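You operate a simulated robot arm through the tools that you are given. There is no shell and no other tool. Be economical: measure what you need, move in short steps, check, and stop when the job is done.

The job below is to be done with a simulated robot arm. You get a single attempt, and the scene is never put back.

## Task
Switch the feed hose to the drum marked GREY and fill the yellow-rimmed cup to 150 ml.
Fine: stop the pump before the hose comes off and again at the end; leave the cup under the filling tap; spill nothing. Set down upright: cup with the yellow rim.

It is judged by the outcome, as a careful person would: the job done as asked, and still so three seconds after it is handed in. It fails if anything else is knocked over, pushed out of place, dropped, spilled or broken.

## Robot
A 7-joint arm with a two-finger parallel gripper on a trunk, on a base that drives. Base frame: it is fixed to the floor where the robot stands at the start and does not move with it; the origin is under the middle of the robot, x ahead of it, y to its left, z up. Lengths are in mm, angles in rad, forces in N, time in s.
With the tool pointing down near the work surface it reaches from about 260 to 760 mm from the robot's upright axis, wherever it stands. Its first joint turns from -2.897 to 2.897 rad. Places, roughly: bar handle of the pot [600, -1700, 900]; bar handle of the tank [300, -8600, 1800]; bench under the filling tap [500, -400, 800]; black knob on the air board [700, -2300, 1200]; black knob on the grey box [700, -1700, 1100]; black knob on the tank [-100, -8500, 1800]; black lever at the feed hose [-200, -8300, 1100]; black lever on the tank [-200, -8500, 1700]; blue drum [600, 400, 400]; blue lever marked doser [700, -2200, 1700]; blue lever marked press one and two [700, -2300, 1700]; blue lever marked press three and four [700, -2500, 1700]; blue lever marked tables [700, -2600, 1700]; blue lever marked tank [700, -2000, 1700]; red lever of the pump [600, 0, 1300]; red lever on the air board [700, -2700, 1300]. Payload 3.91 kg.
The tool frame sits at the grasp point between the pads (the TCP): z along the fingers, y along the line on which they close. The tips reach 30 mm beyond it. The gripper opens to 110 mm. The fingers are 20 mm wide and 10 mm thick; the gripper's body (48 by 112 mm) begins 55 mm behind the TCP.
Orientation is that of the tool frame in the base frame, as [roll, pitch, yaw] about the fixed x, y, z axes, in that order (R = Rz(yaw) Ry(pitch) Rx(roll)). With the fingers straight down and closing along the base's y, the tool's x points along the base's -x, its y along +y and its z along -z.

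## Interface
- The arm moves only by the tool apply_moves. Its argument "targets" is a list of rows, each an object (a shift or turn left out is 0, a gripper value left out holds the last) with "offset": the shift along the base's x, y, z in m, a list of three; "dr": the turn, a rotation vector about the base's x, y, z in rad, a list of three; "jaw": the closure, from 0 (fully open) to 1 (shut). In form: [{"offset": [dx, dy, dz], "dr": [wx, wy, wz], "jaw": jaw}, ...]. A call has 1 to 10 rows; each row shifts and turns the commanded pose from where the row before left it. A row lasts 0.2 s, in which the tool goes at most 50 mm and 0.15 rad; a call with a longer step from one row to the next is refused whole, and so is a gripper value outside its range. Where a pose cannot be reached the arm comes as near as it can. A force on the tool above 40 N (or 10 N above the force at the start of the call, whichever is more), or a blocked arm, ends the call early, and 0.2 s more pass. The fingers move at their own pace (about 153 mm/s each) and stop on an object; they squeeze with about 32 N. The grip force told is the motor's: it shows also when the fingers shut on nothing. Time passes only in rows, and 0.2 s behind the last, so rows that do not move let the fingers close. It gives the time, the measured TCP pose, the force on the tool (base axes), the opening and the grip force at its end, in the units of the frame above (readings bear some noise), with the torque about the TCP (base axes, N m) and any sound that the robot's microphone picked up.
- Cameras (640 x 400 px; columns grow to the right, rows downward): "scene" is now at [9.2, 124.3, 1613.2]; the picture's right is [-0.28, -0.96, 0.00], its down [-0.51, 0.15, -0.85] and it looks along [0.81, -0.24, -0.53] (base axes); focal length 214 px, centre (320, 200). "wrist" rides on the gripper at [77, 7, -114] in the tool frame; the picture's right is [-0.09, 1.00, 0.00], its down [-0.80, -0.07, -0.59] and it looks along [-0.59, -0.05, 0.80] (tool axes); focal length 270 px, centre (320, 200). There is no depth. A picture from a camera that has moved, and an enlarged one, comes with that camera's place and axes in the base frame and with its lens.
- snapshot(camera): a new picture of that camera. No time passes.
- slide_trunk(by): slides the trunk up (or, below 0, down) by that many mm; the arm and the scene camera ride with it, the base frame stays. It gives what a move gives, with no picture.
- base_move(legs): drives the robot by 1 to 6 legs, each [ahead, turn to the left] in mm and rad, along the robot's own axes; the way and the turn of a leg run together, so that a leg with both is an arc; at most 1500 mm and 3.142 rad a leg. The arm and the cameras ride along, it lands a little off, and it stops where it bumps. It gives what a move gives.
- head_to(pan, tilt): turns the head with the scene camera to pan (to the left, within 2.705 rad either way) and tilt (down, from -0.506 to 1.204), counted from straight ahead of the robot. It gives what a move gives.
- enlarge(camera, box): a new picture of the part [left, top, right, bottom] of that camera's present view, enlarged. No time passes.
- hand_in(): hands the job in; it is judged then, once.

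Work in short steps. Places have to be worked out from the pictures, the camera data and where the tool is seen: move nearer, look again, correct. Check each grasp and each placing, and mend what went wrong. You have 120 turns and 78 pictures in all, those below and enlarged ones among them. Open the gripper and draw the arm clear of the work before you hand the job in, unless the task says otherwise.

The tools are called after "Emit:" by a JSON object that holds its "name" and its "arguments". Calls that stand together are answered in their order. apply_moves: Moves the arm, as the interface text tells. Its arguments: {"type":"object","properties":{"targets":{"type":"array","items":{"type":"object","properties":{"offset":{"type":"array","items":{"type":"number"}},"dr":{"type":"array","items":{"type":"number"}},"jaw":{"type":"number"}}}}},"required":["targets"]} The other tools are called the same way: slide_trunk (by) slides the trunk up or down; base_move (legs) drives the base; head_to (pan, tilt) turns the head that bears the scene camera; snapshot (camera) takes a picture; enlarge (camera, box) takes an enlarged picture of a part of a camera's view; hand_in () hands the job in.

At the start:

```text
time: 0.0
tcp_pos: [408.3, 56.6, 1430.1]
tcp_rot: [-3.14, 0.0, 3.141]
contact_force: [0.7, 0.2, 0.4]
moment: [-0.01, -0.01, 0.01]
gripper_width: 109.9
grip_force: 0.0
trunk travel left (down, up): [-575.0, 35.0]
robot x, y, heading: [1.3, 2.1, 0.002]
head pan, tilt: [-0.283, 0.562]
```

scene: 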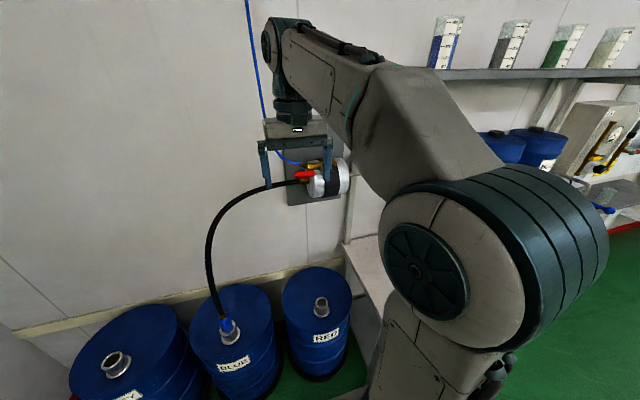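
wrist: 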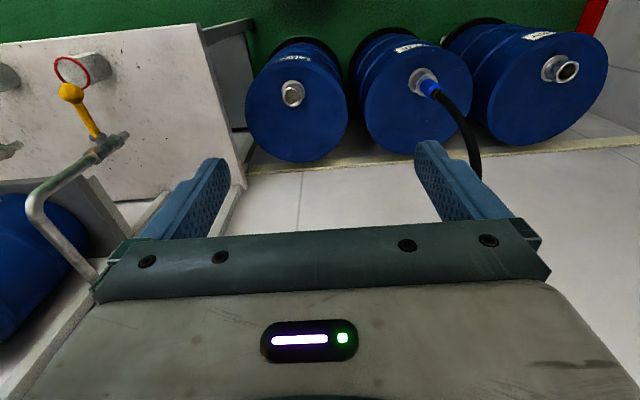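

The scene shows three drums with a hose on the middle one and a pump with a red lever. I'll enlarge the view to read the labels and see the pump.

Emit:
{"name": "enlarge", "arguments": {"camera": "scene", "box": [60, 250, 380, 400]}}

Emit:
{"name": "enlarge", "arguments": {"camera": "scene", "box": [240, 110, 370, 210]}}

Emit:
{"name": "enlarge", "arguments": {"camera": "wrist", "box": [0, 0, 640, 200]}}

```text
2.00 times, centred on (220, 325) of scene
camera zoom: at [9.2, 124.3, 1613.2], right [-0.28, -0.96, 0.0], down [-0.51, 0.15, -0.85], along [0.81, -0.24, -0.53], focal length 429 px, centre (520, -50)
```

zoom: 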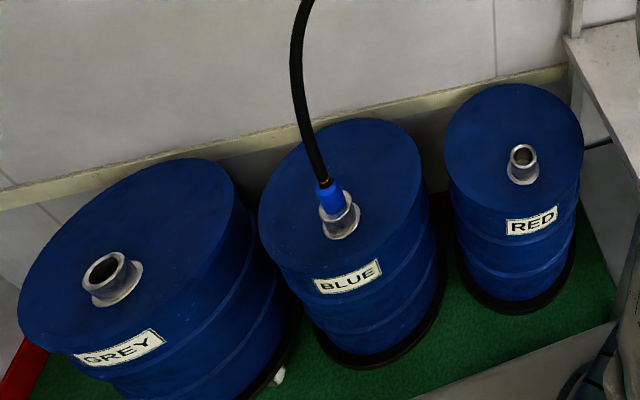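

```text
4.00 times, centred on (305, 160) of scene
camera zoom: at [9.2, 124.3, 1613.2], right [-0.28, -0.96, 0.0], down [-0.51, 0.15, -0.85], along [0.81, -0.24, -0.53], focal length 858 px, centre (380, 360)
```

zoom: 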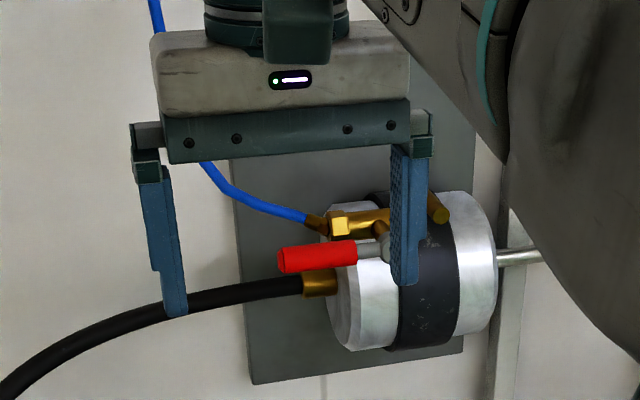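

```text
1.00 times, centred on (320, 100) of wrist (not enlarged: the box is as wide or as high as the picture)
camera zoom: at [331.4, 62.8, 1544.7], right [0.09, 1.0, 0.0], down [0.8, -0.07, 0.59], along [0.59, -0.05, -0.8], focal length 270 px, centre (320, 300)
```

zoom: 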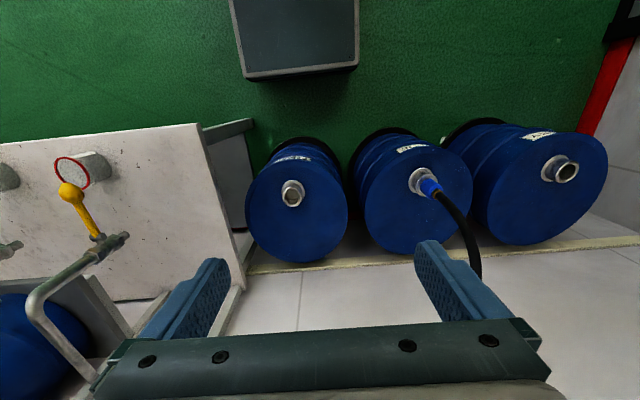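

Hose is on BLUE; GREY is the far-left drum with larger y. Next I look right, at the bench and the tap.

Emit:
{"name": "head_to", "arguments": {"pan": -0.8, "tilt": 0.6}}

Emit:
{"name": "snapshot", "arguments": {"camera": "scene"}}

```text
time: 0.9
tcp_pos: [407.3, 57.0, 1428.8]
tcp_rot: [-3.141, -0.001, -3.14]
contact_force: [-0.3, 0.3, 0.4]
moment: [-0.03, 0.01, 0.01]
gripper_width: 110.0
grip_force: 0.0
trunk travel left (down, up): [-575.0, 35.0]
robot x, y, heading: [0.6, 0.0, 0.001]
head pan, tilt: [-0.799, 0.6]
```

```text
72 pictures are left
camera scene: at [-15.1, 85.9, 1609.7], right [-0.72, -0.7, 0.0], down [-0.39, 0.4, -0.83], along [0.58, -0.59, -0.56], focal length 214 px, centre (320, 200)
```

scene: 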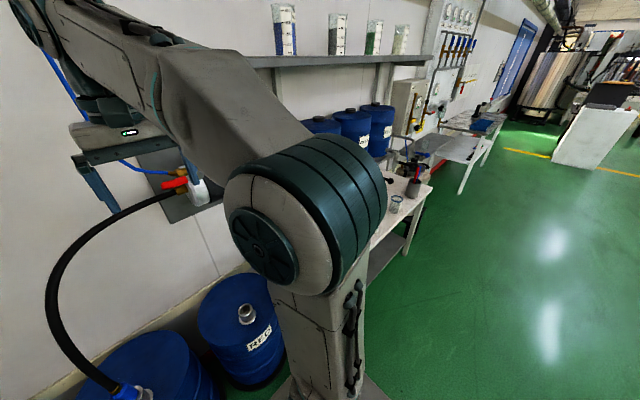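

The arm hides the bench. I do a still row to listen for the pump, then shift the tool right so the wrist camera sees the bench.

Emit:
{"name": "apply_moves", "arguments": {"targets": [{"jaw": 0}, {"offset": [-0.02, -0.045, 0]}, {"offset": [-0.02, -0.045, 0]}, {"offset": [-0.02, -0.045, 0]}, {"offset": [-0.02, -0.045, 0]}, {"offset": [-0.0, -0.045, 0]}, {"offset": [-0.0, -0.045, 0]}, {"offset": [0, -0.045, 0]}, {"offset": [0, -0.045, 0]}]}}

Emit:
{"name": "snapshot", "arguments": {"camera": "wrist"}}

Emit:
{"name": "snapshot", "arguments": {"camera": "scene"}}

```text
time: 2.9
tcp_pos: [330.0, -305.2, 1427.3]
tcp_rot: [3.141, 0.0, -3.139]
contact_force: [0.1, -0.4, 0.0]
moment: [0.01, 0.01, 0.03]
gripper_width: 110.3
grip_force: 0.1
trunk travel left (down, up): [-575.0, 35.0]
robot x, y, heading: [-1.4, -0.3, -0.0]
head pan, tilt: [-0.799, 0.6]
```

```text
71 pictures are left
camera wrist: at [253.7, -300.2, 1542.7], right [0.09, 1.0, 0.0], down [0.8, -0.07, 0.59], along [0.59, -0.05, -0.8], focal length 270 px, centre (320, 200)
```

wrist: 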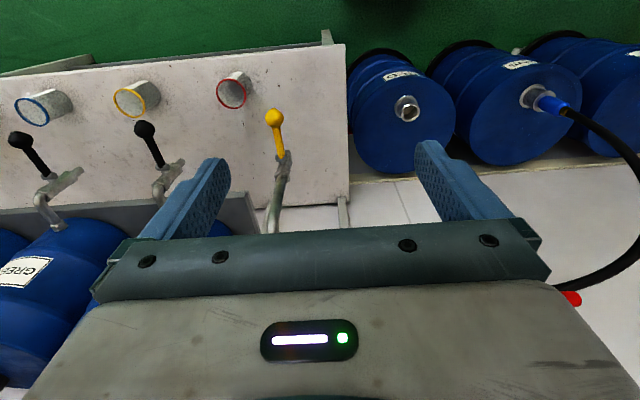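

```text
70 pictures are left
camera scene: at [-14.5, 84.2, 1609.8], right [-0.72, -0.7, 0.0], down [-0.39, 0.41, -0.82], along [0.57, -0.59, -0.57], focal length 214 px, centre (320, 200)
```

scene: 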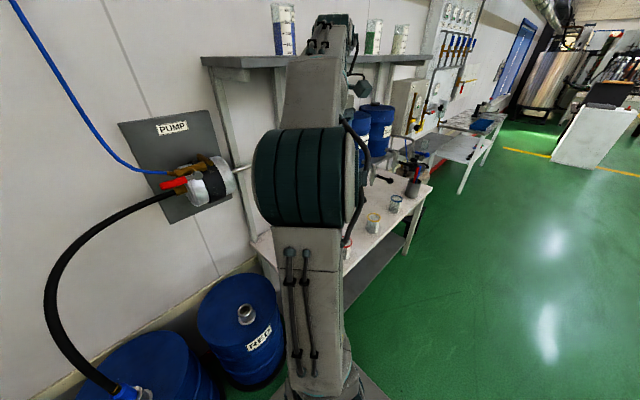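

Cups are visible: blue, yellow and red rimmed, with the yellow-lever tap near (500,-394). I zoom in on tap, cups and pump.

Emit:
{"name": "enlarge", "arguments": {"camera": "wrist", "box": [0, 50, 352, 270]}}

Emit:
{"name": "enlarge", "arguments": {"camera": "scene", "box": [110, 110, 250, 220]}}

Emit:
{"name": "enlarge", "arguments": {"camera": "scene", "box": [330, 90, 460, 270]}}

```text
1.82 times, centred on (176, 160) of wrist
camera zoom: at [253.7, -300.2, 1542.7], right [0.09, 1.0, 0.0], down [0.8, -0.07, 0.59], along [0.59, -0.05, -0.8], focal length 491 px, centre (582, 273)
```

zoom: 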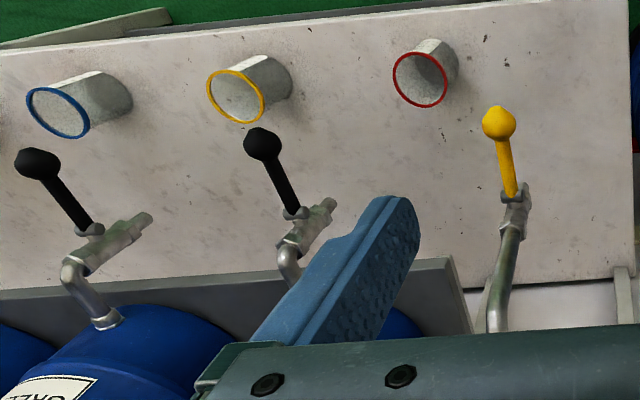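

```text
3.64 times, centred on (180, 165) of scene
camera zoom: at [-14.5, 84.2, 1609.8], right [-0.72, -0.7, 0.0], down [-0.39, 0.41, -0.82], along [0.57, -0.59, -0.57], focal length 780 px, centre (829, 327)
```

zoom: 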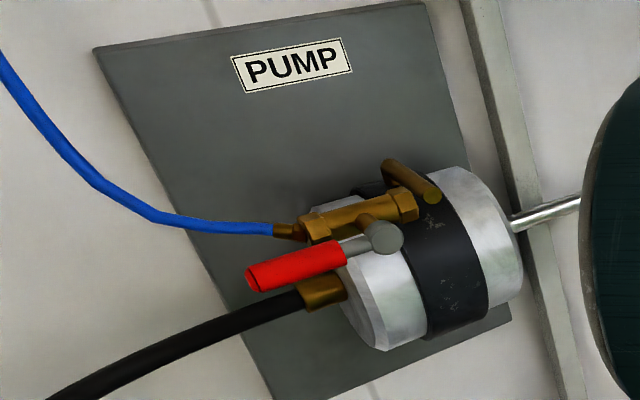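

```text
2.22 times, centred on (395, 180) of scene
camera zoom: at [-14.5, 84.2, 1609.8], right [-0.72, -0.7, 0.0], down [-0.39, 0.41, -0.82], along [0.57, -0.59, -0.57], focal length 477 px, centre (153, 244)
```

zoom: 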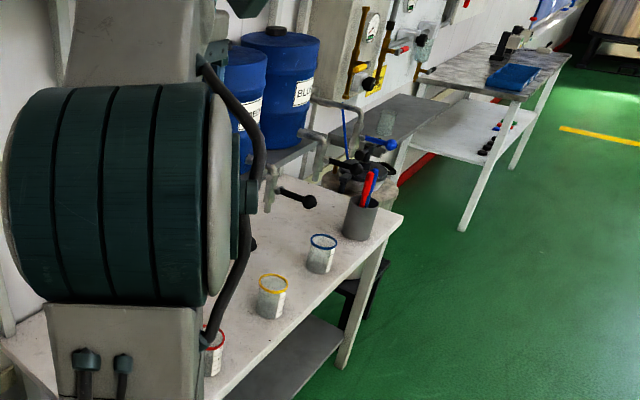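

The red lever lies along the blue air line (likely open), hub near (600,-58,1324), tip towards +y. I turn the tool to point forward with jaws closing vertically, moving in front of the pump.

Emit:
{"name": "apply_moves", "arguments": {"targets": [{"offset": [0, 0.02, -0.007], "dr": [0.0863, -0.0863, -0.0863]}, {"offset": [0, 0.02, -0.007], "dr": [0.0863, -0.0863, -0.0863]}, {"offset": [0, 0.02, -0.007], "dr": [0.0863, -0.0863, -0.0863]}, {"offset": [0, 0.02, -0.007], "dr": [0.0863, -0.0863, -0.0863]}, {"offset": [0, 0.02, -0.007], "dr": [0.0863, -0.0863, -0.0863]}, {"offset": [0, 0.02, -0.007], "dr": [0.0863, -0.0863, -0.0863]}, {"offset": [0, 0.02, -0.007], "dr": [0.0863, -0.0863, -0.0863]}]}}

Emit:
{"name": "apply_moves", "arguments": {"targets": [{"offset": [0, 0.02, -0.007], "dr": [0.0863, -0.0863, -0.0863]}, {"offset": [0, 0.02, -0.007], "dr": [0.0863, -0.0863, -0.0863]}, {"offset": [0, 0.02, -0.007], "dr": [0.0863, -0.0863, -0.0863]}, {"offset": [0, 0.02, -0.007], "dr": [0.0863, -0.0863, -0.0863]}, {"offset": [0, 0.02, -0.007], "dr": [0.0863, -0.0863, -0.0863]}, {"offset": [0, 0.02, -0.007], "dr": [0.0863, -0.0863, -0.0863]}, {"offset": [0, 0.02, -0.007], "dr": [0.0863, -0.0863, -0.0863]}, {}]}}

Emit:
{"name": "snapshot", "arguments": {"camera": "wrist"}}

```text
time: 4.5
tcp_pos: [328.2, -160.5, 1380.9]
tcp_rot: [2.356, 0.341, 2.356]
contact_force: [0.1, -0.5, -0.6]
moment: [-0.03, 0.01, -0.03]
gripper_width: 110.1
grip_force: 0.0
trunk travel left (down, up): [-575.0, 35.0]
robot x, y, heading: [-2.4, 0.3, 0.004]
head pan, tilt: [-0.799, 0.6]
```

```text
time: 5.8
tcp_pos: [365.3, -77.5, 1287.5]
tcp_rot: [1.954, 0.088, 1.759]
contact_force: [-0.6, -0.4, 0.0]
moment: [-0.02, 0.01, -0.01]
gripper_width: 110.1
grip_force: 0.0
out of reach, approached as far as the arm can: row 6
trunk travel left (down, up): [-575.0, 35.0]
robot x, y, heading: [1.1, 2.9, 0.0]
head pan, tilt: [-0.799, 0.6]
stopped in row 6: the arm was blocked; the commanded pose is now the measured one
```

```text
66 pictures are left
camera wrist: at [249.5, -18.4, 1331.5], right [0.37, 0.06, 0.93], down [-0.42, -0.88, 0.23], along [0.83, -0.47, -0.3], focal length 270 px, centre (320, 200)
```

wrist: 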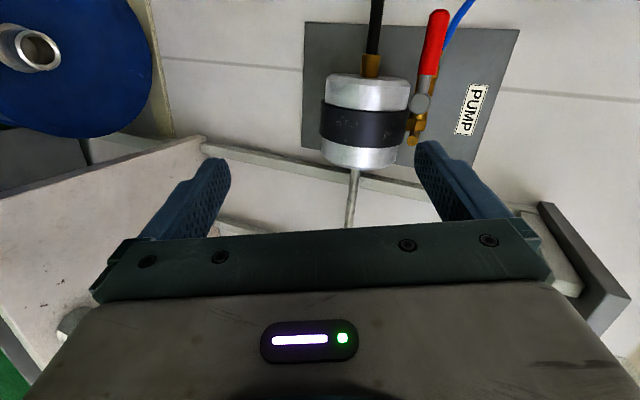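

The tool was too close in for a forward pose. Lever hub triangulates to (612,-61,1319) and tip to y≈28; I go further ahead and finish the turn.

Emit:
{"name": "apply_moves", "arguments": {"targets": [{"offset": [0.03, 0.02, 0.01]}, {"offset": [0.03, 0.02, 0.01]}, {"offset": [0.02, 0.02, 0.01], "dr": [0.083, -0.083, -0.083]}, {"offset": [0.02, 0.02, 0], "dr": [0.083, -0.083, -0.083]}, {"offset": [0, 0, 0], "dr": [0.083, -0.083, -0.083]}, {}]}}

Emit:
{"name": "snapshot", "arguments": {"camera": "wrist"}}

```text
time: 7.0
tcp_pos: [459.9, 103.0, 1302.3]
tcp_rot: [1.74, -0.186, 1.776]
contact_force: [-0.2, 0.1, -1.0]
moment: [-0.01, 0.0, -0.01]
gripper_width: 109.9
grip_force: 0.1
trunk travel left (down, up): [-575.0, 35.0]
robot x, y, heading: [0.3, -1.7, -0.0]
head pan, tilt: [-0.799, 0.6]
stopped in row 6: the arm was blocked; the commanded pose is now the measured one
```

```text
65 pictures are left
camera wrist: at [338.0, 148.4, 1342.4], right [0.22, -0.23, 0.95], down [-0.42, -0.9, -0.12], along [0.88, -0.37, -0.29], focal length 270 px, centre (320, 200)
```

wrist: 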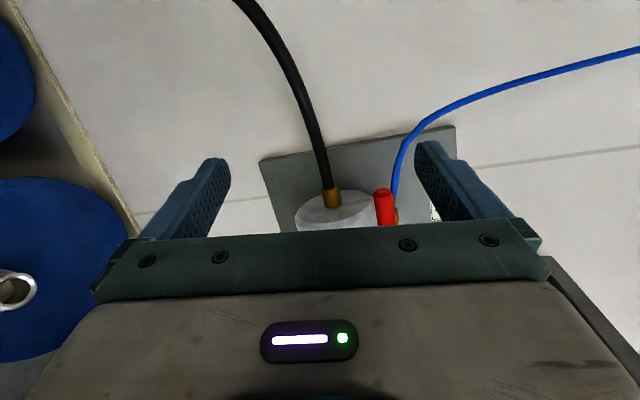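

That orientation jams a joint limit; lever is in front of the pump (~75 mm), so a downward tool closing along x will do. I turn the tool back to pointing down while rising.

Emit:
{"name": "apply_moves", "arguments": {"targets": [{"offset": [-0.005, 0, 0.015], "dr": [-0.028, 0.135, 0.026]}, {"offset": [-0.005, 0, 0.015], "dr": [-0.028, 0.135, 0.026]}, {"offset": [0, 0, 0.015], "dr": [-0.028, 0.135, 0.026]}, {"offset": [0, 0, 0.015], "dr": [-0.028, 0.135, 0.026]}, {"offset": [0, 0, 0.015], "dr": [-0.028, 0.135, 0.026]}, {"offset": [0, 0, 0.015], "dr": [-0.028, 0.135, 0.026]}, {"offset": [0, 0, 0.015], "dr": [-0.028, 0.135, 0.026]}, {"offset": [0, 0, 0.015], "dr": [-0.028, 0.135, 0.026]}, {"offset": [0, 0, 0.015], "dr": [-0.028, 0.135, 0.026]}, {"offset": [0, 0, 0.015], "dr": [-0.028, 0.135, 0.026]}]}}

Emit:
{"name": "apply_moves", "arguments": {"targets": [{"dr": [-0.093, 0, -0.1]}, {"dr": [-0.093, 0, -0.1]}, {"jaw": 0.6}]}}

Emit:
{"name": "snapshot", "arguments": {"camera": "wrist"}}

```text
time: 9.2
tcp_pos: [452.4, 99.4, 1453.1]
tcp_rot: [-3.139, -0.184, 1.777]
contact_force: [0.8, -0.1, -0.2]
moment: [0.0, 0.02, 0.05]
gripper_width: 110.1
grip_force: 0.1
out of reach, approached as far as the arm can: row 2
trunk travel left (down, up): [-575.0, 35.0]
robot x, y, heading: [-0.6, 0.7, -0.002]
head pan, tilt: [-0.799, 0.6]
```

```text
time: 10.1
tcp_pos: [451.1, 100.2, 1453.8]
tcp_rot: [-3.123, 0.002, 1.571]
contact_force: [0.6, -0.3, 0.4]
moment: [0.03, -0.02, -0.02]
gripper_width: 43.9
grip_force: 0.0
trunk travel left (down, up): [-575.0, 35.0]
robot x, y, heading: [-2.3, 1.2, -0.003]
head pan, tilt: [-0.799, 0.6]
```

```text
64 pictures are left
camera wrist: at [461.4, 176.1, 1567.2], right [1.0, -0.09, -0.02], down [-0.06, -0.8, 0.6], along [-0.07, -0.59, -0.8], focal length 270 px, centre (320, 200)
```

wrist: 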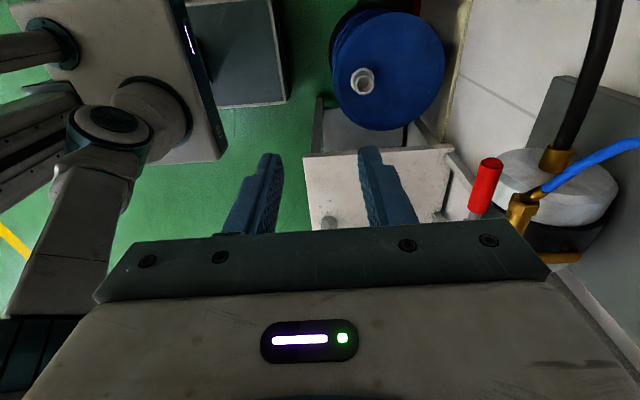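

The lever tip is at about (620,27,1319), clear in front of the pump. I move above it.

Emit:
{"name": "apply_moves", "arguments": {"targets": [{"offset": [0.0418, -0.022, -0.01]}, {"offset": [0.0418, -0.022, -0.01]}, {"offset": [0.0418, -0.022, -0.01]}, {"offset": [0.0418, -0.022, -0.01]}, {}]}}

Emit:
{"name": "snapshot", "arguments": {"camera": "wrist"}}

```text
time: 11.2
tcp_pos: [600.3, 11.0, 1391.1]
tcp_rot: [-3.125, 0.005, 1.577]
contact_force: [0.3, -0.6, 1.1]
moment: [0.01, -0.02, -0.01]
gripper_width: 44.0
grip_force: 0.0
out of reach, approached as far as the arm can: row 3, 4
trunk travel left (down, up): [-575.0, 35.0]
robot x, y, heading: [-0.6, -2.2, -0.0]
head pan, tilt: [-0.799, 0.6]
```

```text
63 pictures are left
camera wrist: at [609.6, 86.8, 1505.7], right [1.0, -0.08, -0.02], down [-0.06, -0.8, 0.6], along [-0.06, -0.59, -0.8], focal length 270 px, centre (320, 200)
```

wrist: 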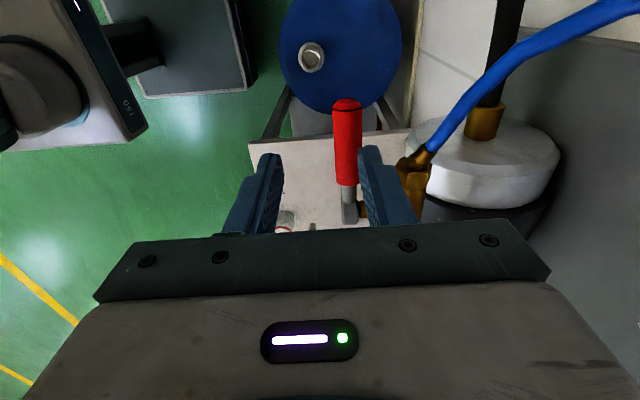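

Lever axis is at x≈620, red grip y −38…32. I descend to it, straddling it, with x corrected.

Emit:
{"name": "apply_moves", "arguments": {"targets": [{"offset": [0.004, 0, -0.02]}, {"offset": [0.0, 0, -0.02]}, {}]}}

Emit:
{"name": "snapshot", "arguments": {"camera": "wrist"}}

```text
time: 12.0
tcp_pos: [604.4, 9.3, 1357.2]
tcp_rot: [-3.138, 0.0, 1.571]
contact_force: [5.1, -0.5, 13.0]
moment: [-0.08, -0.42, -0.01]
gripper_width: 46.6
grip_force: 3.0
trunk travel left (down, up): [-575.0, 35.0]
robot x, y, heading: [2.0, -0.4, 0.001]
head pan, tilt: [-0.799, 0.6]
stopped in row 3: the force on the tool passed its limit at 44 N (the readings are from after the stop); the commanded pose is now the measured one
```

```text
62 pictures are left
camera wrist: at [612.3, 85.4, 1471.3], right [1.0, -0.09, 0.0], down [-0.07, -0.8, 0.59], along [-0.05, -0.59, -0.8], focal length 270 px, centre (320, 200)
```

wrist: 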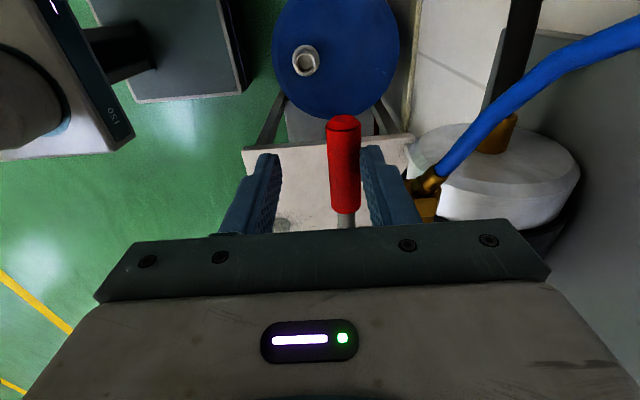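

A finger landed on the lever top (force up), and the lever did not yield downward. I lift, shift +x by 16 mm, and descend again.

Emit:
{"name": "apply_moves", "arguments": {"targets": [{"offset": [0, 0, 0.015]}, {"offset": [0.016, 0, 0]}, {}]}}

```text
time: 12.8
tcp_pos: [620.6, 9.6, 1369.3]
tcp_rot: [-3.133, 0.0, 1.573]
contact_force: [0.7, -0.8, -0.4]
moment: [0.01, -0.02, -0.01]
gripper_width: 44.0
grip_force: 0.0
trunk travel left (down, up): [-575.0, 35.0]
robot x, y, heading: [-0.8, -1.6, 0.005]
head pan, tilt: [-0.799, 0.6]
```

Reached x=620. Now descend to z≈1325.

Emit:
{"name": "apply_moves", "arguments": {"targets": [{"offset": [0, 0, -0.015]}, {"offset": [0.0, 0, -0.015]}, {"offset": [0.0, 0, -0.012]}, {}]}}

Emit:
{"name": "snapshot", "arguments": {"camera": "wrist"}}

```text
time: 13.8
tcp_pos: [620.5, 11.9, 1327.5]
tcp_rot: [-3.135, 0.0, 1.572]
contact_force: [-0.1, 0.7, -0.7]
moment: [0.0, 0.03, 0.01]
gripper_width: 44.0
grip_force: 0.1
trunk travel left (down, up): [-575.0, 35.0]
robot x, y, heading: [0.7, 3.0, 0.002]
head pan, tilt: [-0.799, 0.6]
```

```text
61 pictures are left
camera wrist: at [628.7, 86.5, 1442.3], right [1.0, -0.09, -0.01], down [-0.07, -0.8, 0.6], along [-0.06, -0.59, -0.8], focal length 270 px, centre (320, 200)
```

wrist: 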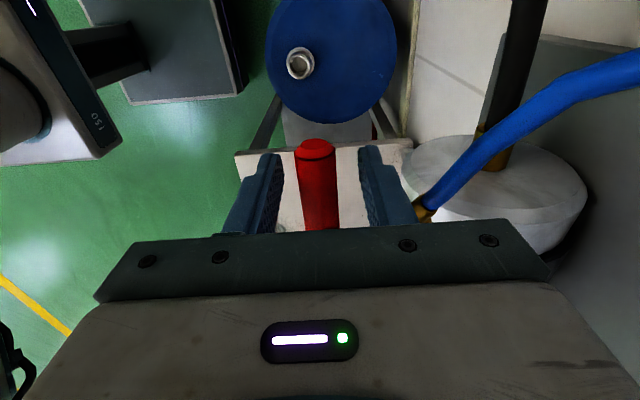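

Lever is centred between the fingers; I close on it.

Emit:
{"name": "apply_moves", "arguments": {"targets": [{"jaw": 1}, {}, {}]}}

```text
time: 14.6
tcp_pos: [618.5, 9.9, 1327.6]
tcp_rot: [-3.135, 0.002, 1.572]
contact_force: [-12.6, 0.1, -11.6]
moment: [0.76, 0.16, -0.16]
gripper_width: 20.3
grip_force: 45.0
trunk travel left (down, up): [-575.0, 35.0]
robot x, y, heading: [-0.5, 0.4, -0.003]
head pan, tilt: [-0.799, 0.6]
```

Gripped (20 mm). Test turning the lever upward about the hub by a small arc.

Emit:
{"name": "apply_moves", "arguments": {"targets": [{"offset": [0, -0.0016, 0.0148]}, {"offset": [0, -0.0045, 0.0141]}, {}]}}

```text
time: 15.4
tcp_pos: [619.2, 5.5, 1356.9]
tcp_rot: [-3.133, 0.001, 1.575]
contact_force: [-17.9, 2.6, -20.6]
moment: [1.32, 0.19, 0.0]
gripper_width: 20.7
grip_force: 45.3
trunk travel left (down, up): [-575.0, 35.0]
robot x, y, heading: [-1.1, -1.2, -0.002]
head pan, tilt: [-0.799, 0.6]
```

The tool rose with ~20 N resistance; check that the lever follows.

Emit:
{"name": "snapshot", "arguments": {"camera": "wrist"}}

```text
60 pictures are left
camera wrist: at [627.2, 81.1, 1471.6], right [1.0, -0.08, -0.01], down [-0.06, -0.8, 0.59], along [-0.05, -0.59, -0.8], focal length 270 px, centre (320, 200)
```

wrist: 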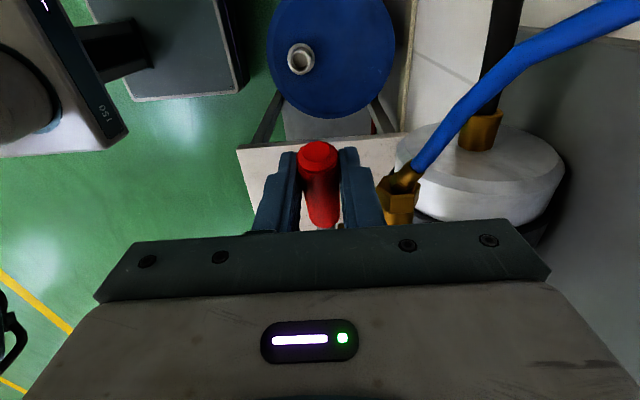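

The lever turns upward. Continue the arc to vertical.

Emit:
{"name": "apply_moves", "arguments": {"targets": [{"offset": [0, -0.012, 0.012]}, {"offset": [0, -0.0111, 0.0099]}, {"offset": [0, -0.013, 0.0074]}, {"offset": [0, -0.0143, 0.0045]}, {}]}}

```text
time: 16.4
tcp_pos: [618.5, -26.2, 1388.5]
tcp_rot: [3.13, -0.012, 1.597]
contact_force: [11.4, 34.7, 11.7]
moment: [1.73, 0.83, -0.92]
gripper_width: 21.2
grip_force: 45.2
out of reach, approached as far as the arm can: row 3, 4
trunk travel left (down, up): [-575.0, 35.0]
robot x, y, heading: [-1.6, -1.2, 0.013]
head pan, tilt: [-0.799, 0.6]
stopped in row 4: the force on the tool passed its limit at 52 N (the readings are from after the stop); the commanded pose is now the measured one
```

Angle is about 63°; the arm nears its height reach. I continue with mostly −y motion.

Emit:
{"name": "apply_moves", "arguments": {"targets": [{"offset": [0, -0.01, 0.0]}, {"offset": [0, -0.01, -0.001]}, {"offset": [0, -0.01, -0.001]}, {}]}}

Emit:
{"name": "snapshot", "arguments": {"camera": "wrist"}}

```text
time: 16.8
tcp_pos: [618.8, -38.4, 1392.8]
tcp_rot: [3.119, -0.026, 1.606]
contact_force: [17.4, 34.3, 24.6]
moment: [1.61, 0.69, -0.68]
gripper_width: 21.9
grip_force: 45.1
trunk travel left (down, up): [-575.0, 35.0]
robot x, y, heading: [2.0, -5.3, 0.029]
head pan, tilt: [-0.799, 0.6]
stopped in row 1: the force on the tool passed its limit at 55 N (the readings are from after the stop); the commanded pose is now the measured one
```

```text
59 pictures are left
camera wrist: at [621.2, 34.1, 1509.3], right [1.0, -0.05, 0.02], down [-0.06, -0.82, 0.57], along [-0.01, -0.57, -0.82], focal length 270 px, centre (320, 200)
```

wrist: 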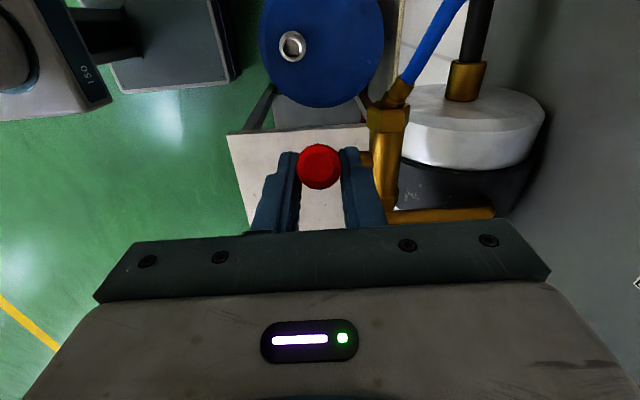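

Lever at about 73°. I release slightly to relieve strain, then re-grip/push from the +y side.

Emit:
{"name": "apply_moves", "arguments": {"targets": [{"jaw": 0.6}, {}, {}]}}

Emit:
{"name": "snapshot", "arguments": {"camera": "wrist"}}

```text
time: 17.6
tcp_pos: [617.7, -63.3, 1388.5]
tcp_rot: [3.127, -0.03, 1.592]
contact_force: [0.7, -1.7, 0.1]
moment: [0.13, 0.02, 0.03]
gripper_width: 44.1
grip_force: 0.0
trunk travel left (down, up): [-575.0, 35.0]
robot x, y, heading: [3.0, -1.2, 0.013]
head pan, tilt: [-0.799, 0.6]
```

```text
58 pictures are left
camera wrist: at [621.6, 9.5, 1505.0], right [1.0, -0.07, 0.01], down [-0.06, -0.82, 0.57], along [-0.03, -0.57, -0.82], focal length 270 px, centre (320, 200)
```

wrist: 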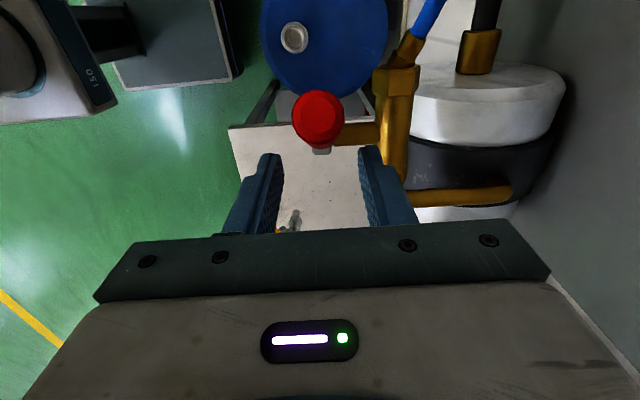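

Lever rests near 65°. I go back around to its +y side, close the fingers and push it the rest to vertical.

Emit:
{"name": "apply_moves", "arguments": {"targets": [{"offset": [0, 0.04, 0]}, {"offset": [0, 0.04, -0.008]}, {"jaw": 1}, {}, {}]}}

Emit:
{"name": "apply_moves", "arguments": {"targets": [{"offset": [0.003, -0.02, 0]}, {"offset": [0, -0.012, 0]}, {"offset": [0, -0.012, 0]}, {"offset": [0, -0.01, 0]}, {}]}}

Emit:
{"name": "snapshot", "arguments": {"camera": "wrist"}}

```text
time: 18.8
tcp_pos: [618.2, 24.8, 1380.7]
tcp_rot: [3.125, -0.027, 1.592]
contact_force: [0.2, -0.1, -0.3]
moment: [-0.03, 0.0, -0.05]
gripper_width: 0.1
grip_force: 32.5
trunk travel left (down, up): [-575.0, 35.0]
robot x, y, heading: [2.8, 0.8, 0.019]
head pan, tilt: [-0.799, 0.6]
```

```text
time: 20.0
tcp_pos: [620.5, -31.2, 1381.5]
tcp_rot: [3.127, -0.023, 1.59]
contact_force: [-0.5, -0.2, -0.8]
moment: [-0.03, -0.05, -0.01]
gripper_width: 0.0
grip_force: 31.5
trunk travel left (down, up): [-575.0, 35.0]
robot x, y, heading: [2.9, -3.5, 0.014]
head pan, tilt: [-0.799, 0.6]
```

```text
57 pictures are left
camera wrist: at [624.7, 41.3, 1497.8], right [1.0, -0.07, 0.01], down [-0.06, -0.82, 0.57], along [-0.03, -0.57, -0.82], focal length 270 px, centre (320, 200)
```

wrist: 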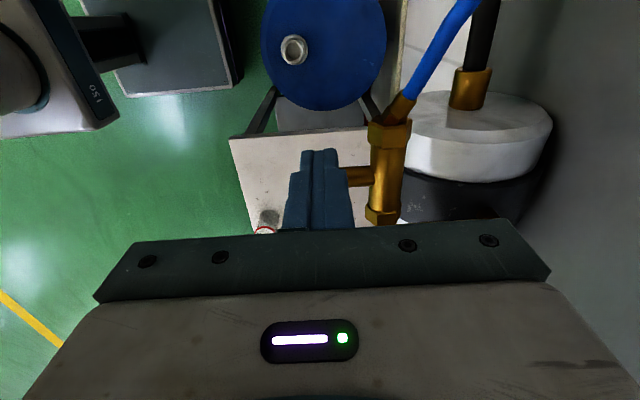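

No contact yet; the lever is hidden behind the fingers. I continue pushing gently.

Emit:
{"name": "apply_moves", "arguments": {"targets": [{"offset": [0, -0.006, 0]}, {"offset": [0, -0.006, 0]}, {"offset": [0, -0.006, 0]}, {}]}}

```text
time: 21.0
tcp_pos: [618.9, -40.4, 1381.2]
tcp_rot: [3.123, -0.023, 1.595]
contact_force: [2.0, 25.8, 10.1]
moment: [-0.66, 0.12, -0.08]
gripper_width: 0.0
grip_force: 31.7
trunk travel left (down, up): [-575.0, 35.0]
robot x, y, heading: [1.3, 4.5, 0.02]
head pan, tilt: [-0.799, 0.6]
```

Resistance of 26 N with finger face at y≈−50: lever should be vertical at its stop. Back off and look.

Emit:
{"name": "apply_moves", "arguments": {"targets": [{"offset": [0, 0.04, 0]}, {"offset": [-0.04, 0.03, 0.0]}, {"offset": [-0.05, 0.0, 0.0]}, {"offset": [-0.05, 0.0, 0.0]}]}}

Emit:
{"name": "head_to", "arguments": {"pan": -0.15, "tilt": 0.45}}

Emit:
{"name": "snapshot", "arguments": {"camera": "wrist"}}

Emit:
{"name": "snapshot", "arguments": {"camera": "scene"}}

```text
time: 22.0
tcp_pos: [476.0, 20.7, 1380.4]
tcp_rot: [3.124, -0.026, 1.589]
contact_force: [-0.1, -0.3, -0.5]
moment: [0.0, -0.03, 0.01]
gripper_width: 0.0
grip_force: 32.1
trunk travel left (down, up): [-575.0, 35.0]
robot x, y, heading: [-1.4, -2.9, 0.021]
head pan, tilt: [-0.799, 0.6]
```

```text
time: 23.0
tcp_pos: [478.1, 22.5, 1380.2]
tcp_rot: [3.124, -0.026, 1.593]
contact_force: [-0.3, -0.4, -0.8]
moment: [-0.03, 0.02, 0.02]
gripper_width: 0.0
grip_force: 32.1
trunk travel left (down, up): [-575.0, 35.0]
robot x, y, heading: [0.5, 5.3, 0.016]
head pan, tilt: [-0.15, 0.45]
```

```text
56 pictures are left
camera wrist: at [482.7, 95.0, 1497.1], right [1.0, -0.07, 0.01], down [-0.06, -0.82, 0.57], along [-0.03, -0.57, -0.82], focal length 270 px, centre (320, 200)
```

wrist: 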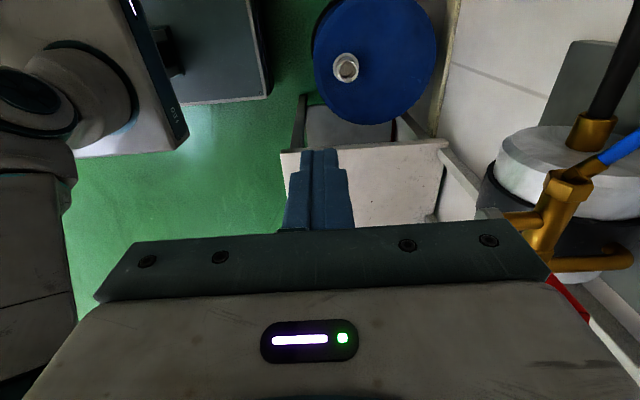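

```text
55 pictures are left
camera scene: at [12.4, 135.9, 1623.3], right [-0.13, -0.99, 0.0], down [-0.43, 0.06, -0.9], along [0.89, -0.12, -0.44], focal length 214 px, centre (320, 200)
```

scene: 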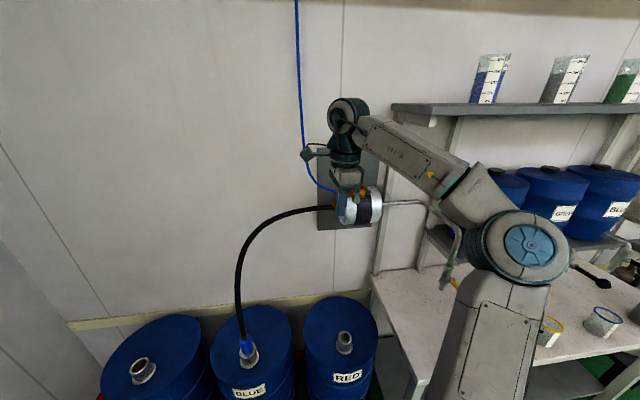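

The hand blocks the view of the lever; I shift the tool back/left, then check the lever.

Emit:
{"name": "apply_moves", "arguments": {"targets": [{"offset": [-0.04, 0.03, 0.01], "jaw": 0}, {"offset": [-0.04, 0.03, 0.01]}, {"offset": [-0.02, 0.045, 0]}, {"offset": [0, 0.045, 0]}, {"offset": [0, 0.045, 0]}, {"offset": [0, 0.045, 0]}]}}

Emit:
{"name": "enlarge", "arguments": {"camera": "scene", "box": [290, 130, 450, 290]}}

```text
refused: row 1 steps farther than a row can; nothing moved
```

```text
2.50 times, centred on (370, 210) of scene
camera zoom: at [12.4, 135.9, 1623.3], right [-0.13, -0.99, 0.0], down [-0.43, 0.06, -0.9], along [0.89, -0.12, -0.44], focal length 536 px, centre (195, 175)
```

zoom: 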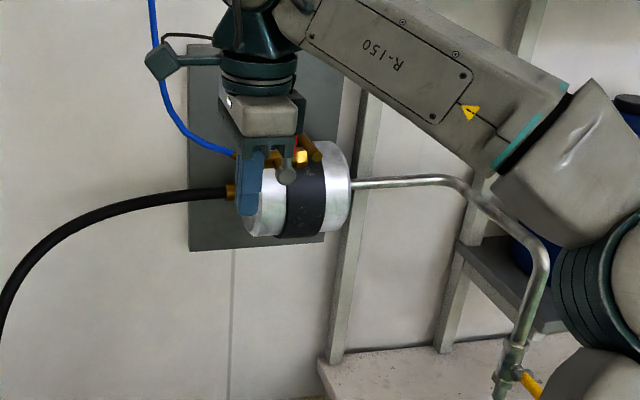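

The lever neck points up: pump is off. I move the arm back/left with valid steps.

Emit:
{"name": "apply_moves", "arguments": {"targets": [{"offset": [-0.035, 0.03, 0.01], "jaw": 0}, {"offset": [-0.035, 0.03, 0.01]}, {"offset": [-0.02, 0.045, 0]}, {"offset": [0, 0.045, 0]}, {"offset": [0, 0.045, 0]}]}}

Emit:
{"name": "enlarge", "arguments": {"camera": "scene", "box": [290, 130, 450, 290]}}

```text
time: 24.2
tcp_pos: [391.6, 219.7, 1397.9]
tcp_rot: [3.126, -0.025, 1.593]
contact_force: [0.4, 0.5, -0.3]
moment: [-0.03, 0.02, -0.05]
gripper_width: 109.9
grip_force: 0.2
trunk travel left (down, up): [-575.0, 35.0]
robot x, y, heading: [5.4, -3.7, 0.016]
head pan, tilt: [-0.15, 0.45]
```

```text
2.50 times, centred on (370, 210) of scene
camera zoom: at [13.2, 137.6, 1623.1], right [-0.13, -0.99, 0.0], down [-0.43, 0.06, -0.9], along [0.89, -0.12, -0.44], focal length 536 px, centre (195, 175)
```

zoom: 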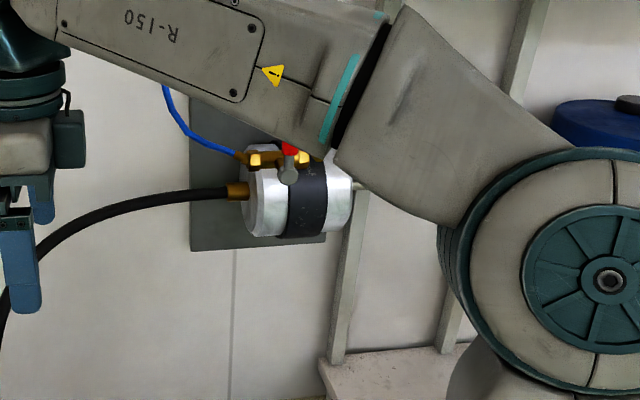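

Lever is vertical: pump stopped. Before driving left I look at the left side and floor.

Emit:
{"name": "head_to", "arguments": {"pan": 0.9, "tilt": 0.7}}

Emit:
{"name": "snapshot", "arguments": {"camera": "scene"}}

```text
time: 25.5
tcp_pos: [391.1, 215.3, 1399.2]
tcp_rot: [3.126, -0.023, 1.594]
contact_force: [-0.4, 0.0, 0.1]
moment: [0.01, 0.02, -0.05]
gripper_width: 109.8
grip_force: 0.0
trunk travel left (down, up): [-575.0, 35.0]
robot x, y, heading: [-0.7, 1.1, 0.02]
head pan, tilt: [0.901, 0.7]
```

```text
52 pictures are left
camera scene: at [-27.0, 215.6, 1601.1], right [0.79, -0.61, 0.0], down [-0.39, -0.51, -0.77], along [0.46, 0.61, -0.64], focal length 214 px, centre (320, 200)
```

scene: 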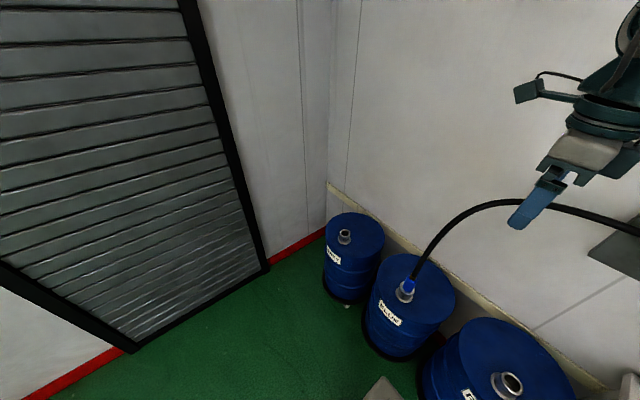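

Clear floor to the left, wall at y≈1340. I drive: turn left, 500 mm, turn right, so blue and grey fittings (≈(550,357), (540,745)) are both in reach.

Emit:
{"name": "base_move", "arguments": {"legs": [[0, 1.55], [500, 0], [0, -1.57]]}}

Emit:
{"name": "slide_trunk", "arguments": {"by": -350}}

```text
time: 36.0
tcp_pos: [398.4, 696.3, 1398.5]
tcp_rot: [3.125, -0.026, 1.561]
contact_force: [0.8, -0.4, -0.8]
moment: [0.02, 0.03, -0.03]
gripper_width: 110.0
grip_force: 0.1
trunk travel left (down, up): [-575.0, 35.0]
robot x, y, heading: [6.1, 494.7, -0.013]
head pan, tilt: [0.901, 0.7]
```

```text
time: 39.4
tcp_pos: [399.8, 698.5, 1047.7]
tcp_rot: [3.124, -0.025, 1.561]
contact_force: [0.8, -0.5, 0.8]
moment: [-0.02, 0.02, 0.0]
gripper_width: 110.0
grip_force: 0.1
trunk travel left (down, up): [-225.0, 385.0]
robot x, y, heading: [3.0, 494.0, -0.013]
head pan, tilt: [0.901, 0.7]
```

Now head toward the drums to see the coupling and hand.

Emit:
{"name": "head_to", "arguments": {"pan": -0.1, "tilt": 0.85}}

Emit:
{"name": "snapshot", "arguments": {"camera": "scene"}}

Emit:
{"name": "snapshot", "arguments": {"camera": "wrist"}}

```text
time: 40.7
tcp_pos: [399.3, 697.7, 1049.1]
tcp_rot: [3.125, -0.025, 1.563]
contact_force: [-0.7, -0.3, 0.6]
moment: [0.01, 0.02, 0.01]
gripper_width: 110.2
grip_force: 0.1
trunk travel left (down, up): [-225.0, 385.0]
robot x, y, heading: [4.4, 495.0, -0.013]
head pan, tilt: [-0.099, 0.85]
```

```text
51 pictures are left
camera scene: at [5.7, 634.8, 1238.8], right [-0.11, -0.99, 0.0], down [-0.75, 0.08, -0.66], along [0.66, -0.07, -0.75], focal length 214 px, centre (320, 200)
```

scene: 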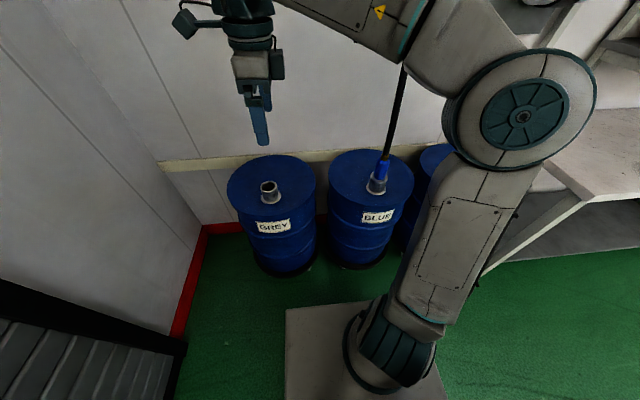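

```text
50 pictures are left
camera wrist: at [405.9, 770.4, 1165.5], right [1.0, -0.1, 0.01], down [-0.09, -0.81, 0.57], along [-0.04, -0.57, -0.82], focal length 270 px, centre (320, 200)
```

wrist: 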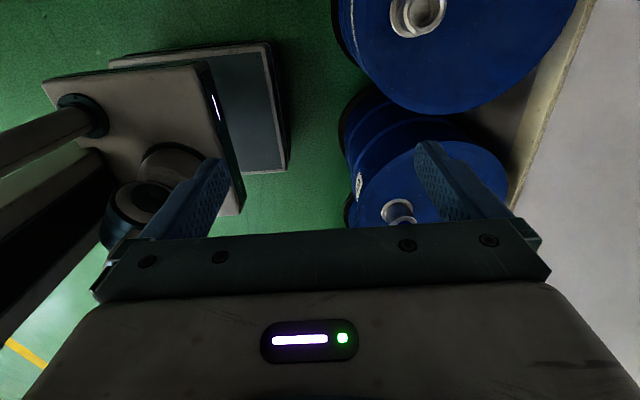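

Grey fitting ≈(551,751), blue coupling ≈(540,390). I move toward the blue one at a safe height.

Emit:
{"name": "apply_moves", "arguments": {"targets": [{"offset": [0.025, -0.04, -0.01]}, {"offset": [0.025, -0.04, -0.01]}, {"offset": [0.025, -0.04, -0.01]}, {"offset": [0.025, -0.04, -0.01]}, {"offset": [0.02, -0.04, -0.01]}]}}

Emit:
{"name": "snapshot", "arguments": {"camera": "wrist"}}

Emit:
{"name": "snapshot", "arguments": {"camera": "scene"}}

```text
time: 41.9
tcp_pos: [518.9, 494.4, 997.6]
tcp_rot: [3.125, -0.025, 1.563]
contact_force: [0.3, 0.3, 0.6]
moment: [-0.02, -0.02, 0.01]
gripper_width: 110.1
grip_force: 0.0
trunk travel left (down, up): [-225.0, 385.0]
robot x, y, heading: [4.7, 495.7, -0.009]
head pan, tilt: [-0.099, 0.85]
```

```text
49 pictures are left
camera wrist: at [525.3, 569.0, 1114.5], right [1.0, -0.1, 0.01], down [-0.09, -0.81, 0.57], along [-0.04, -0.57, -0.82], focal length 270 px, centre (320, 200)
```

wrist: 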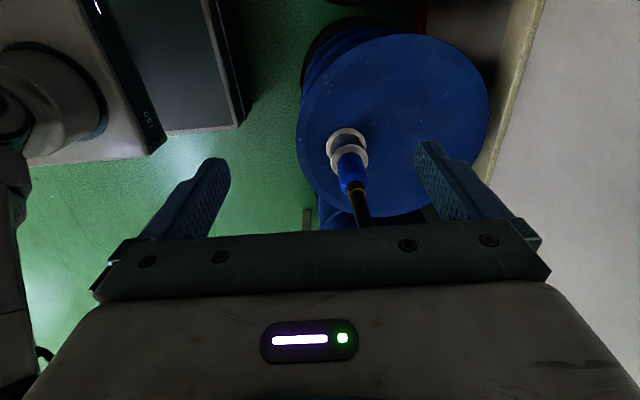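

```text
48 pictures are left
camera scene: at [5.7, 634.8, 1238.8], right [-0.11, -0.99, 0.0], down [-0.75, 0.08, -0.66], along [0.66, -0.07, -0.75], focal length 214 px, centre (320, 200)
```

scene: 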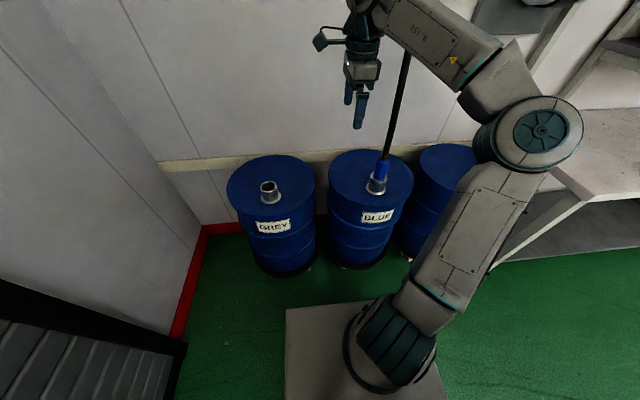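

Coupling is vertical at about (565,357): collar z≈650, blue sleeve top ≈783, hose rises above. I must approach from the robot's side with the tool tilted ~60° so the palm clears the hose; first yaw back and withdraw.

Emit:
{"name": "apply_moves", "arguments": {"targets": [{"offset": [-0.015, -0.013, 0], "dr": [0, 0, 0.147]}, {"offset": [-0.015, -0.013, 0], "dr": [0, 0, 0.147]}, {"offset": [-0.015, -0.013, 0], "dr": [0, 0, 0.147]}, {"offset": [-0.015, -0.013, 0], "dr": [0, 0, 0.147]}, {"offset": [-0.015, -0.013, 0], "dr": [0, 0, 0.147]}, {"offset": [-0.015, -0.013, 0], "dr": [0, 0, 0.147]}, {"offset": [-0.015, -0.013, 0], "dr": [0, 0, 0.147]}, {"offset": [-0.015, -0.013, 0], "dr": [0, 0, 0.147]}, {"offset": [0, -0.013, 0], "dr": [0, 0, 0.147]}, {"offset": [0, -0.013, 0], "dr": [0, 0, 0.147]}]}}

Emit:
{"name": "apply_moves", "arguments": {"targets": [{"offset": [0, 0, -0.02], "dr": [0, 0, 0.11]}, {"offset": [0, 0, -0.02], "dr": [0, -0.149, 0]}, {"offset": [0, 0, -0.02], "dr": [0, -0.149, 0]}, {"offset": [0, 0, -0.02], "dr": [0, -0.149, 0]}, {"offset": [0, 0, -0.02], "dr": [0, -0.149, 0]}, {"offset": [0, 0, -0.02], "dr": [0, -0.149, 0]}, {"offset": [0, 0, -0.02], "dr": [0, -0.149, 0]}, {"offset": [0, 0, -0.02], "dr": [0, -0.149, 0]}, {}]}}

Emit:
{"name": "snapshot", "arguments": {"camera": "wrist"}}

```text
time: 44.1
tcp_pos: [401.3, 367.5, 998.8]
tcp_rot: [3.125, -0.026, 3.033]
contact_force: [0.2, -0.3, 0.6]
moment: [0.01, -0.03, -0.01]
gripper_width: 109.9
grip_force: 0.0
trunk travel left (down, up): [-225.0, 385.0]
robot x, y, heading: [4.4, 492.5, -0.012]
head pan, tilt: [-0.099, 0.85]
```

```text
time: 46.1
tcp_pos: [408.7, 358.8, 847.4]
tcp_rot: [3.121, 1.014, -3.14]
contact_force: [0.3, -0.4, -0.1]
moment: [-0.01, 0.0, -0.01]
gripper_width: 110.1
grip_force: 0.2
out of reach, approached as far as the arm can: row 8
trunk travel left (down, up): [-225.0, 385.0]
robot x, y, heading: [4.3, 494.2, -0.008]
head pan, tilt: [-0.099, 0.85]
```

```text
47 pictures are left
camera wrist: at [272.5, 361.8, 843.9], right [0.03, 1.0, 0.08], down [-0.08, -0.08, 0.99], along [1.0, -0.04, 0.08], focal length 270 px, centre (320, 200)
```

wrist: 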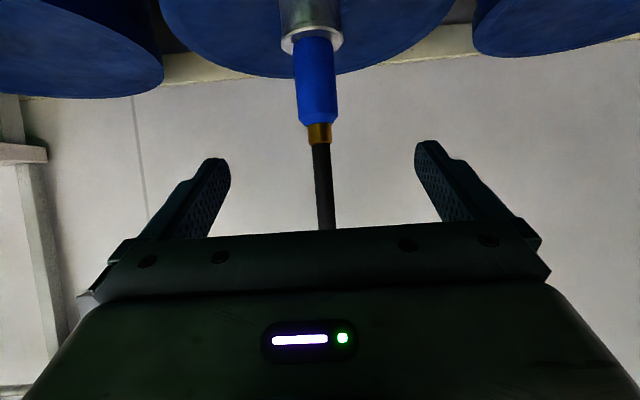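

Coupling sleeve is clear: blue z≈700–785, at y≈354. I lower to z≈752, then advance with open fingers around it.

Emit:
{"name": "apply_moves", "arguments": {"targets": [{"offset": [0.01, -0.002, -0.04]}, {"offset": [0.01, -0.002, -0.04]}, {"offset": [0.03, 0, -0.015]}, {"offset": [0.03, 0, 0]}, {}]}}

Emit:
{"name": "snapshot", "arguments": {"camera": "wrist"}}

```text
time: 47.3
tcp_pos: [510.2, 339.7, 765.2]
tcp_rot: [3.124, 1.017, -3.141]
contact_force: [-0.3, -0.1, 0.5]
moment: [0.02, 0.0, 0.02]
gripper_width: 109.9
grip_force: 0.1
out of reach, approached as far as the arm can: row 1, 2
trunk travel left (down, up): [-225.0, 385.0]
robot x, y, heading: [5.5, 493.9, -0.01]
head pan, tilt: [-0.099, 0.85]
```

```text
46 pictures are left
camera wrist: at [372.5, 344.5, 760.9], right [0.03, 1.0, 0.08], down [-0.08, -0.08, 0.99], along [1.0, -0.04, 0.08], focal length 270 px, centre (320, 200)
```

wrist: 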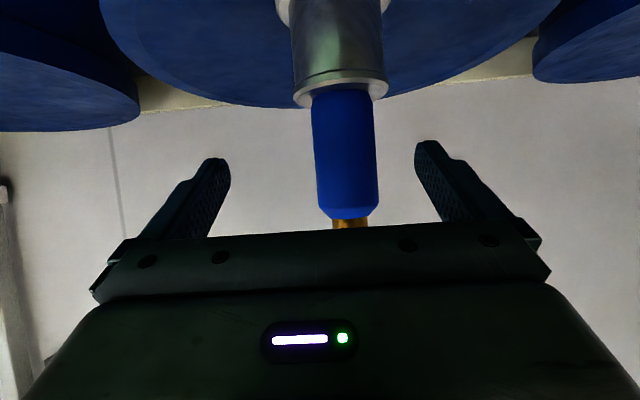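

Shift +15 mm in y to centre, lower to 752 and advance to x≈560.

Emit:
{"name": "apply_moves", "arguments": {"targets": [{"offset": [0.005, 0.015, -0.012]}, {"offset": [0.025, 0, 0]}, {"offset": [0.02, 0, 0]}, {}]}}

Emit:
{"name": "snapshot", "arguments": {"camera": "wrist"}}

Emit:
{"name": "enlarge", "arguments": {"camera": "scene", "box": [290, 80, 450, 240]}}

```text
time: 48.3
tcp_pos: [560.1, 355.4, 754.0]
tcp_rot: [3.124, 1.019, -3.141]
contact_force: [0.6, 0.0, -0.2]
moment: [0.01, 0.0, 0.02]
gripper_width: 110.1
grip_force: 0.1
trunk travel left (down, up): [-225.0, 385.0]
robot x, y, heading: [0.6, 492.4, -0.007]
head pan, tilt: [-0.099, 0.85]
```

```text
45 pictures are left
camera wrist: at [422.8, 359.3, 749.6], right [0.03, 1.0, 0.08], down [-0.08, -0.08, 0.99], along [1.0, -0.04, 0.08], focal length 270 px, centre (320, 200)
```

wrist: 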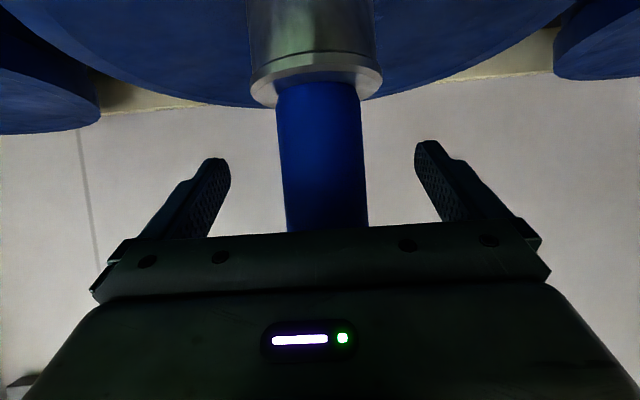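

```text
2.50 times, centred on (370, 160) of scene
camera zoom: at [5.7, 634.6, 1238.8], right [-0.11, -0.99, 0.0], down [-0.75, 0.08, -0.66], along [0.66, -0.07, -0.75], focal length 536 px, centre (195, 300)
```

zoom: 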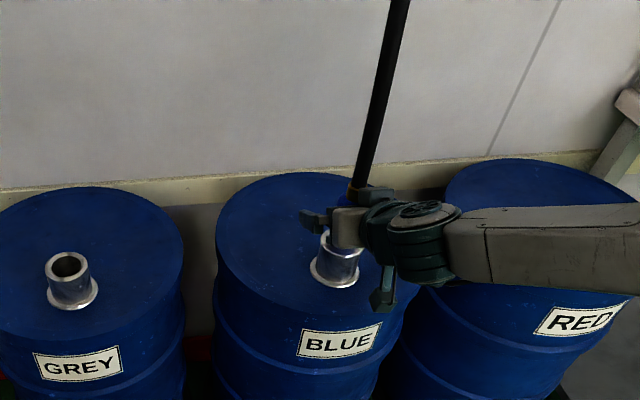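

Sleeve (≈44 mm) is at x≈560, centred. Close the grip.

Emit:
{"name": "apply_moves", "arguments": {"targets": [{"jaw": 1}, {}, {}]}}

```text
time: 49.1
tcp_pos: [560.2, 354.7, 754.4]
tcp_rot: [3.126, 1.02, 3.141]
contact_force: [1.4, 0.0, 2.3]
moment: [-0.12, -0.04, 0.03]
gripper_width: 41.0
grip_force: 31.9
trunk travel left (down, up): [-225.0, 385.0]
robot x, y, heading: [4.4, 493.5, -0.008]
head pan, tilt: [-0.099, 0.85]
```

Held at 41 mm. Pull straight up in small steps.

Emit:
{"name": "apply_moves", "arguments": {"targets": [{"offset": [0, 0, 0.01]}, {"offset": [0, 0, 0.01]}, {"offset": [0, 0, 0.01]}, {}]}}

```text
time: 50.1
tcp_pos: [557.2, 356.3, 785.2]
tcp_rot: [3.127, 1.017, -3.141]
contact_force: [0.4, 0.2, -2.2]
moment: [0.01, -0.01, 0.03]
gripper_width: 41.3
grip_force: 32.0
trunk travel left (down, up): [-225.0, 385.0]
robot x, y, heading: [6.2, 494.2, -0.011]
head pan, tilt: [-0.099, 0.85]
```

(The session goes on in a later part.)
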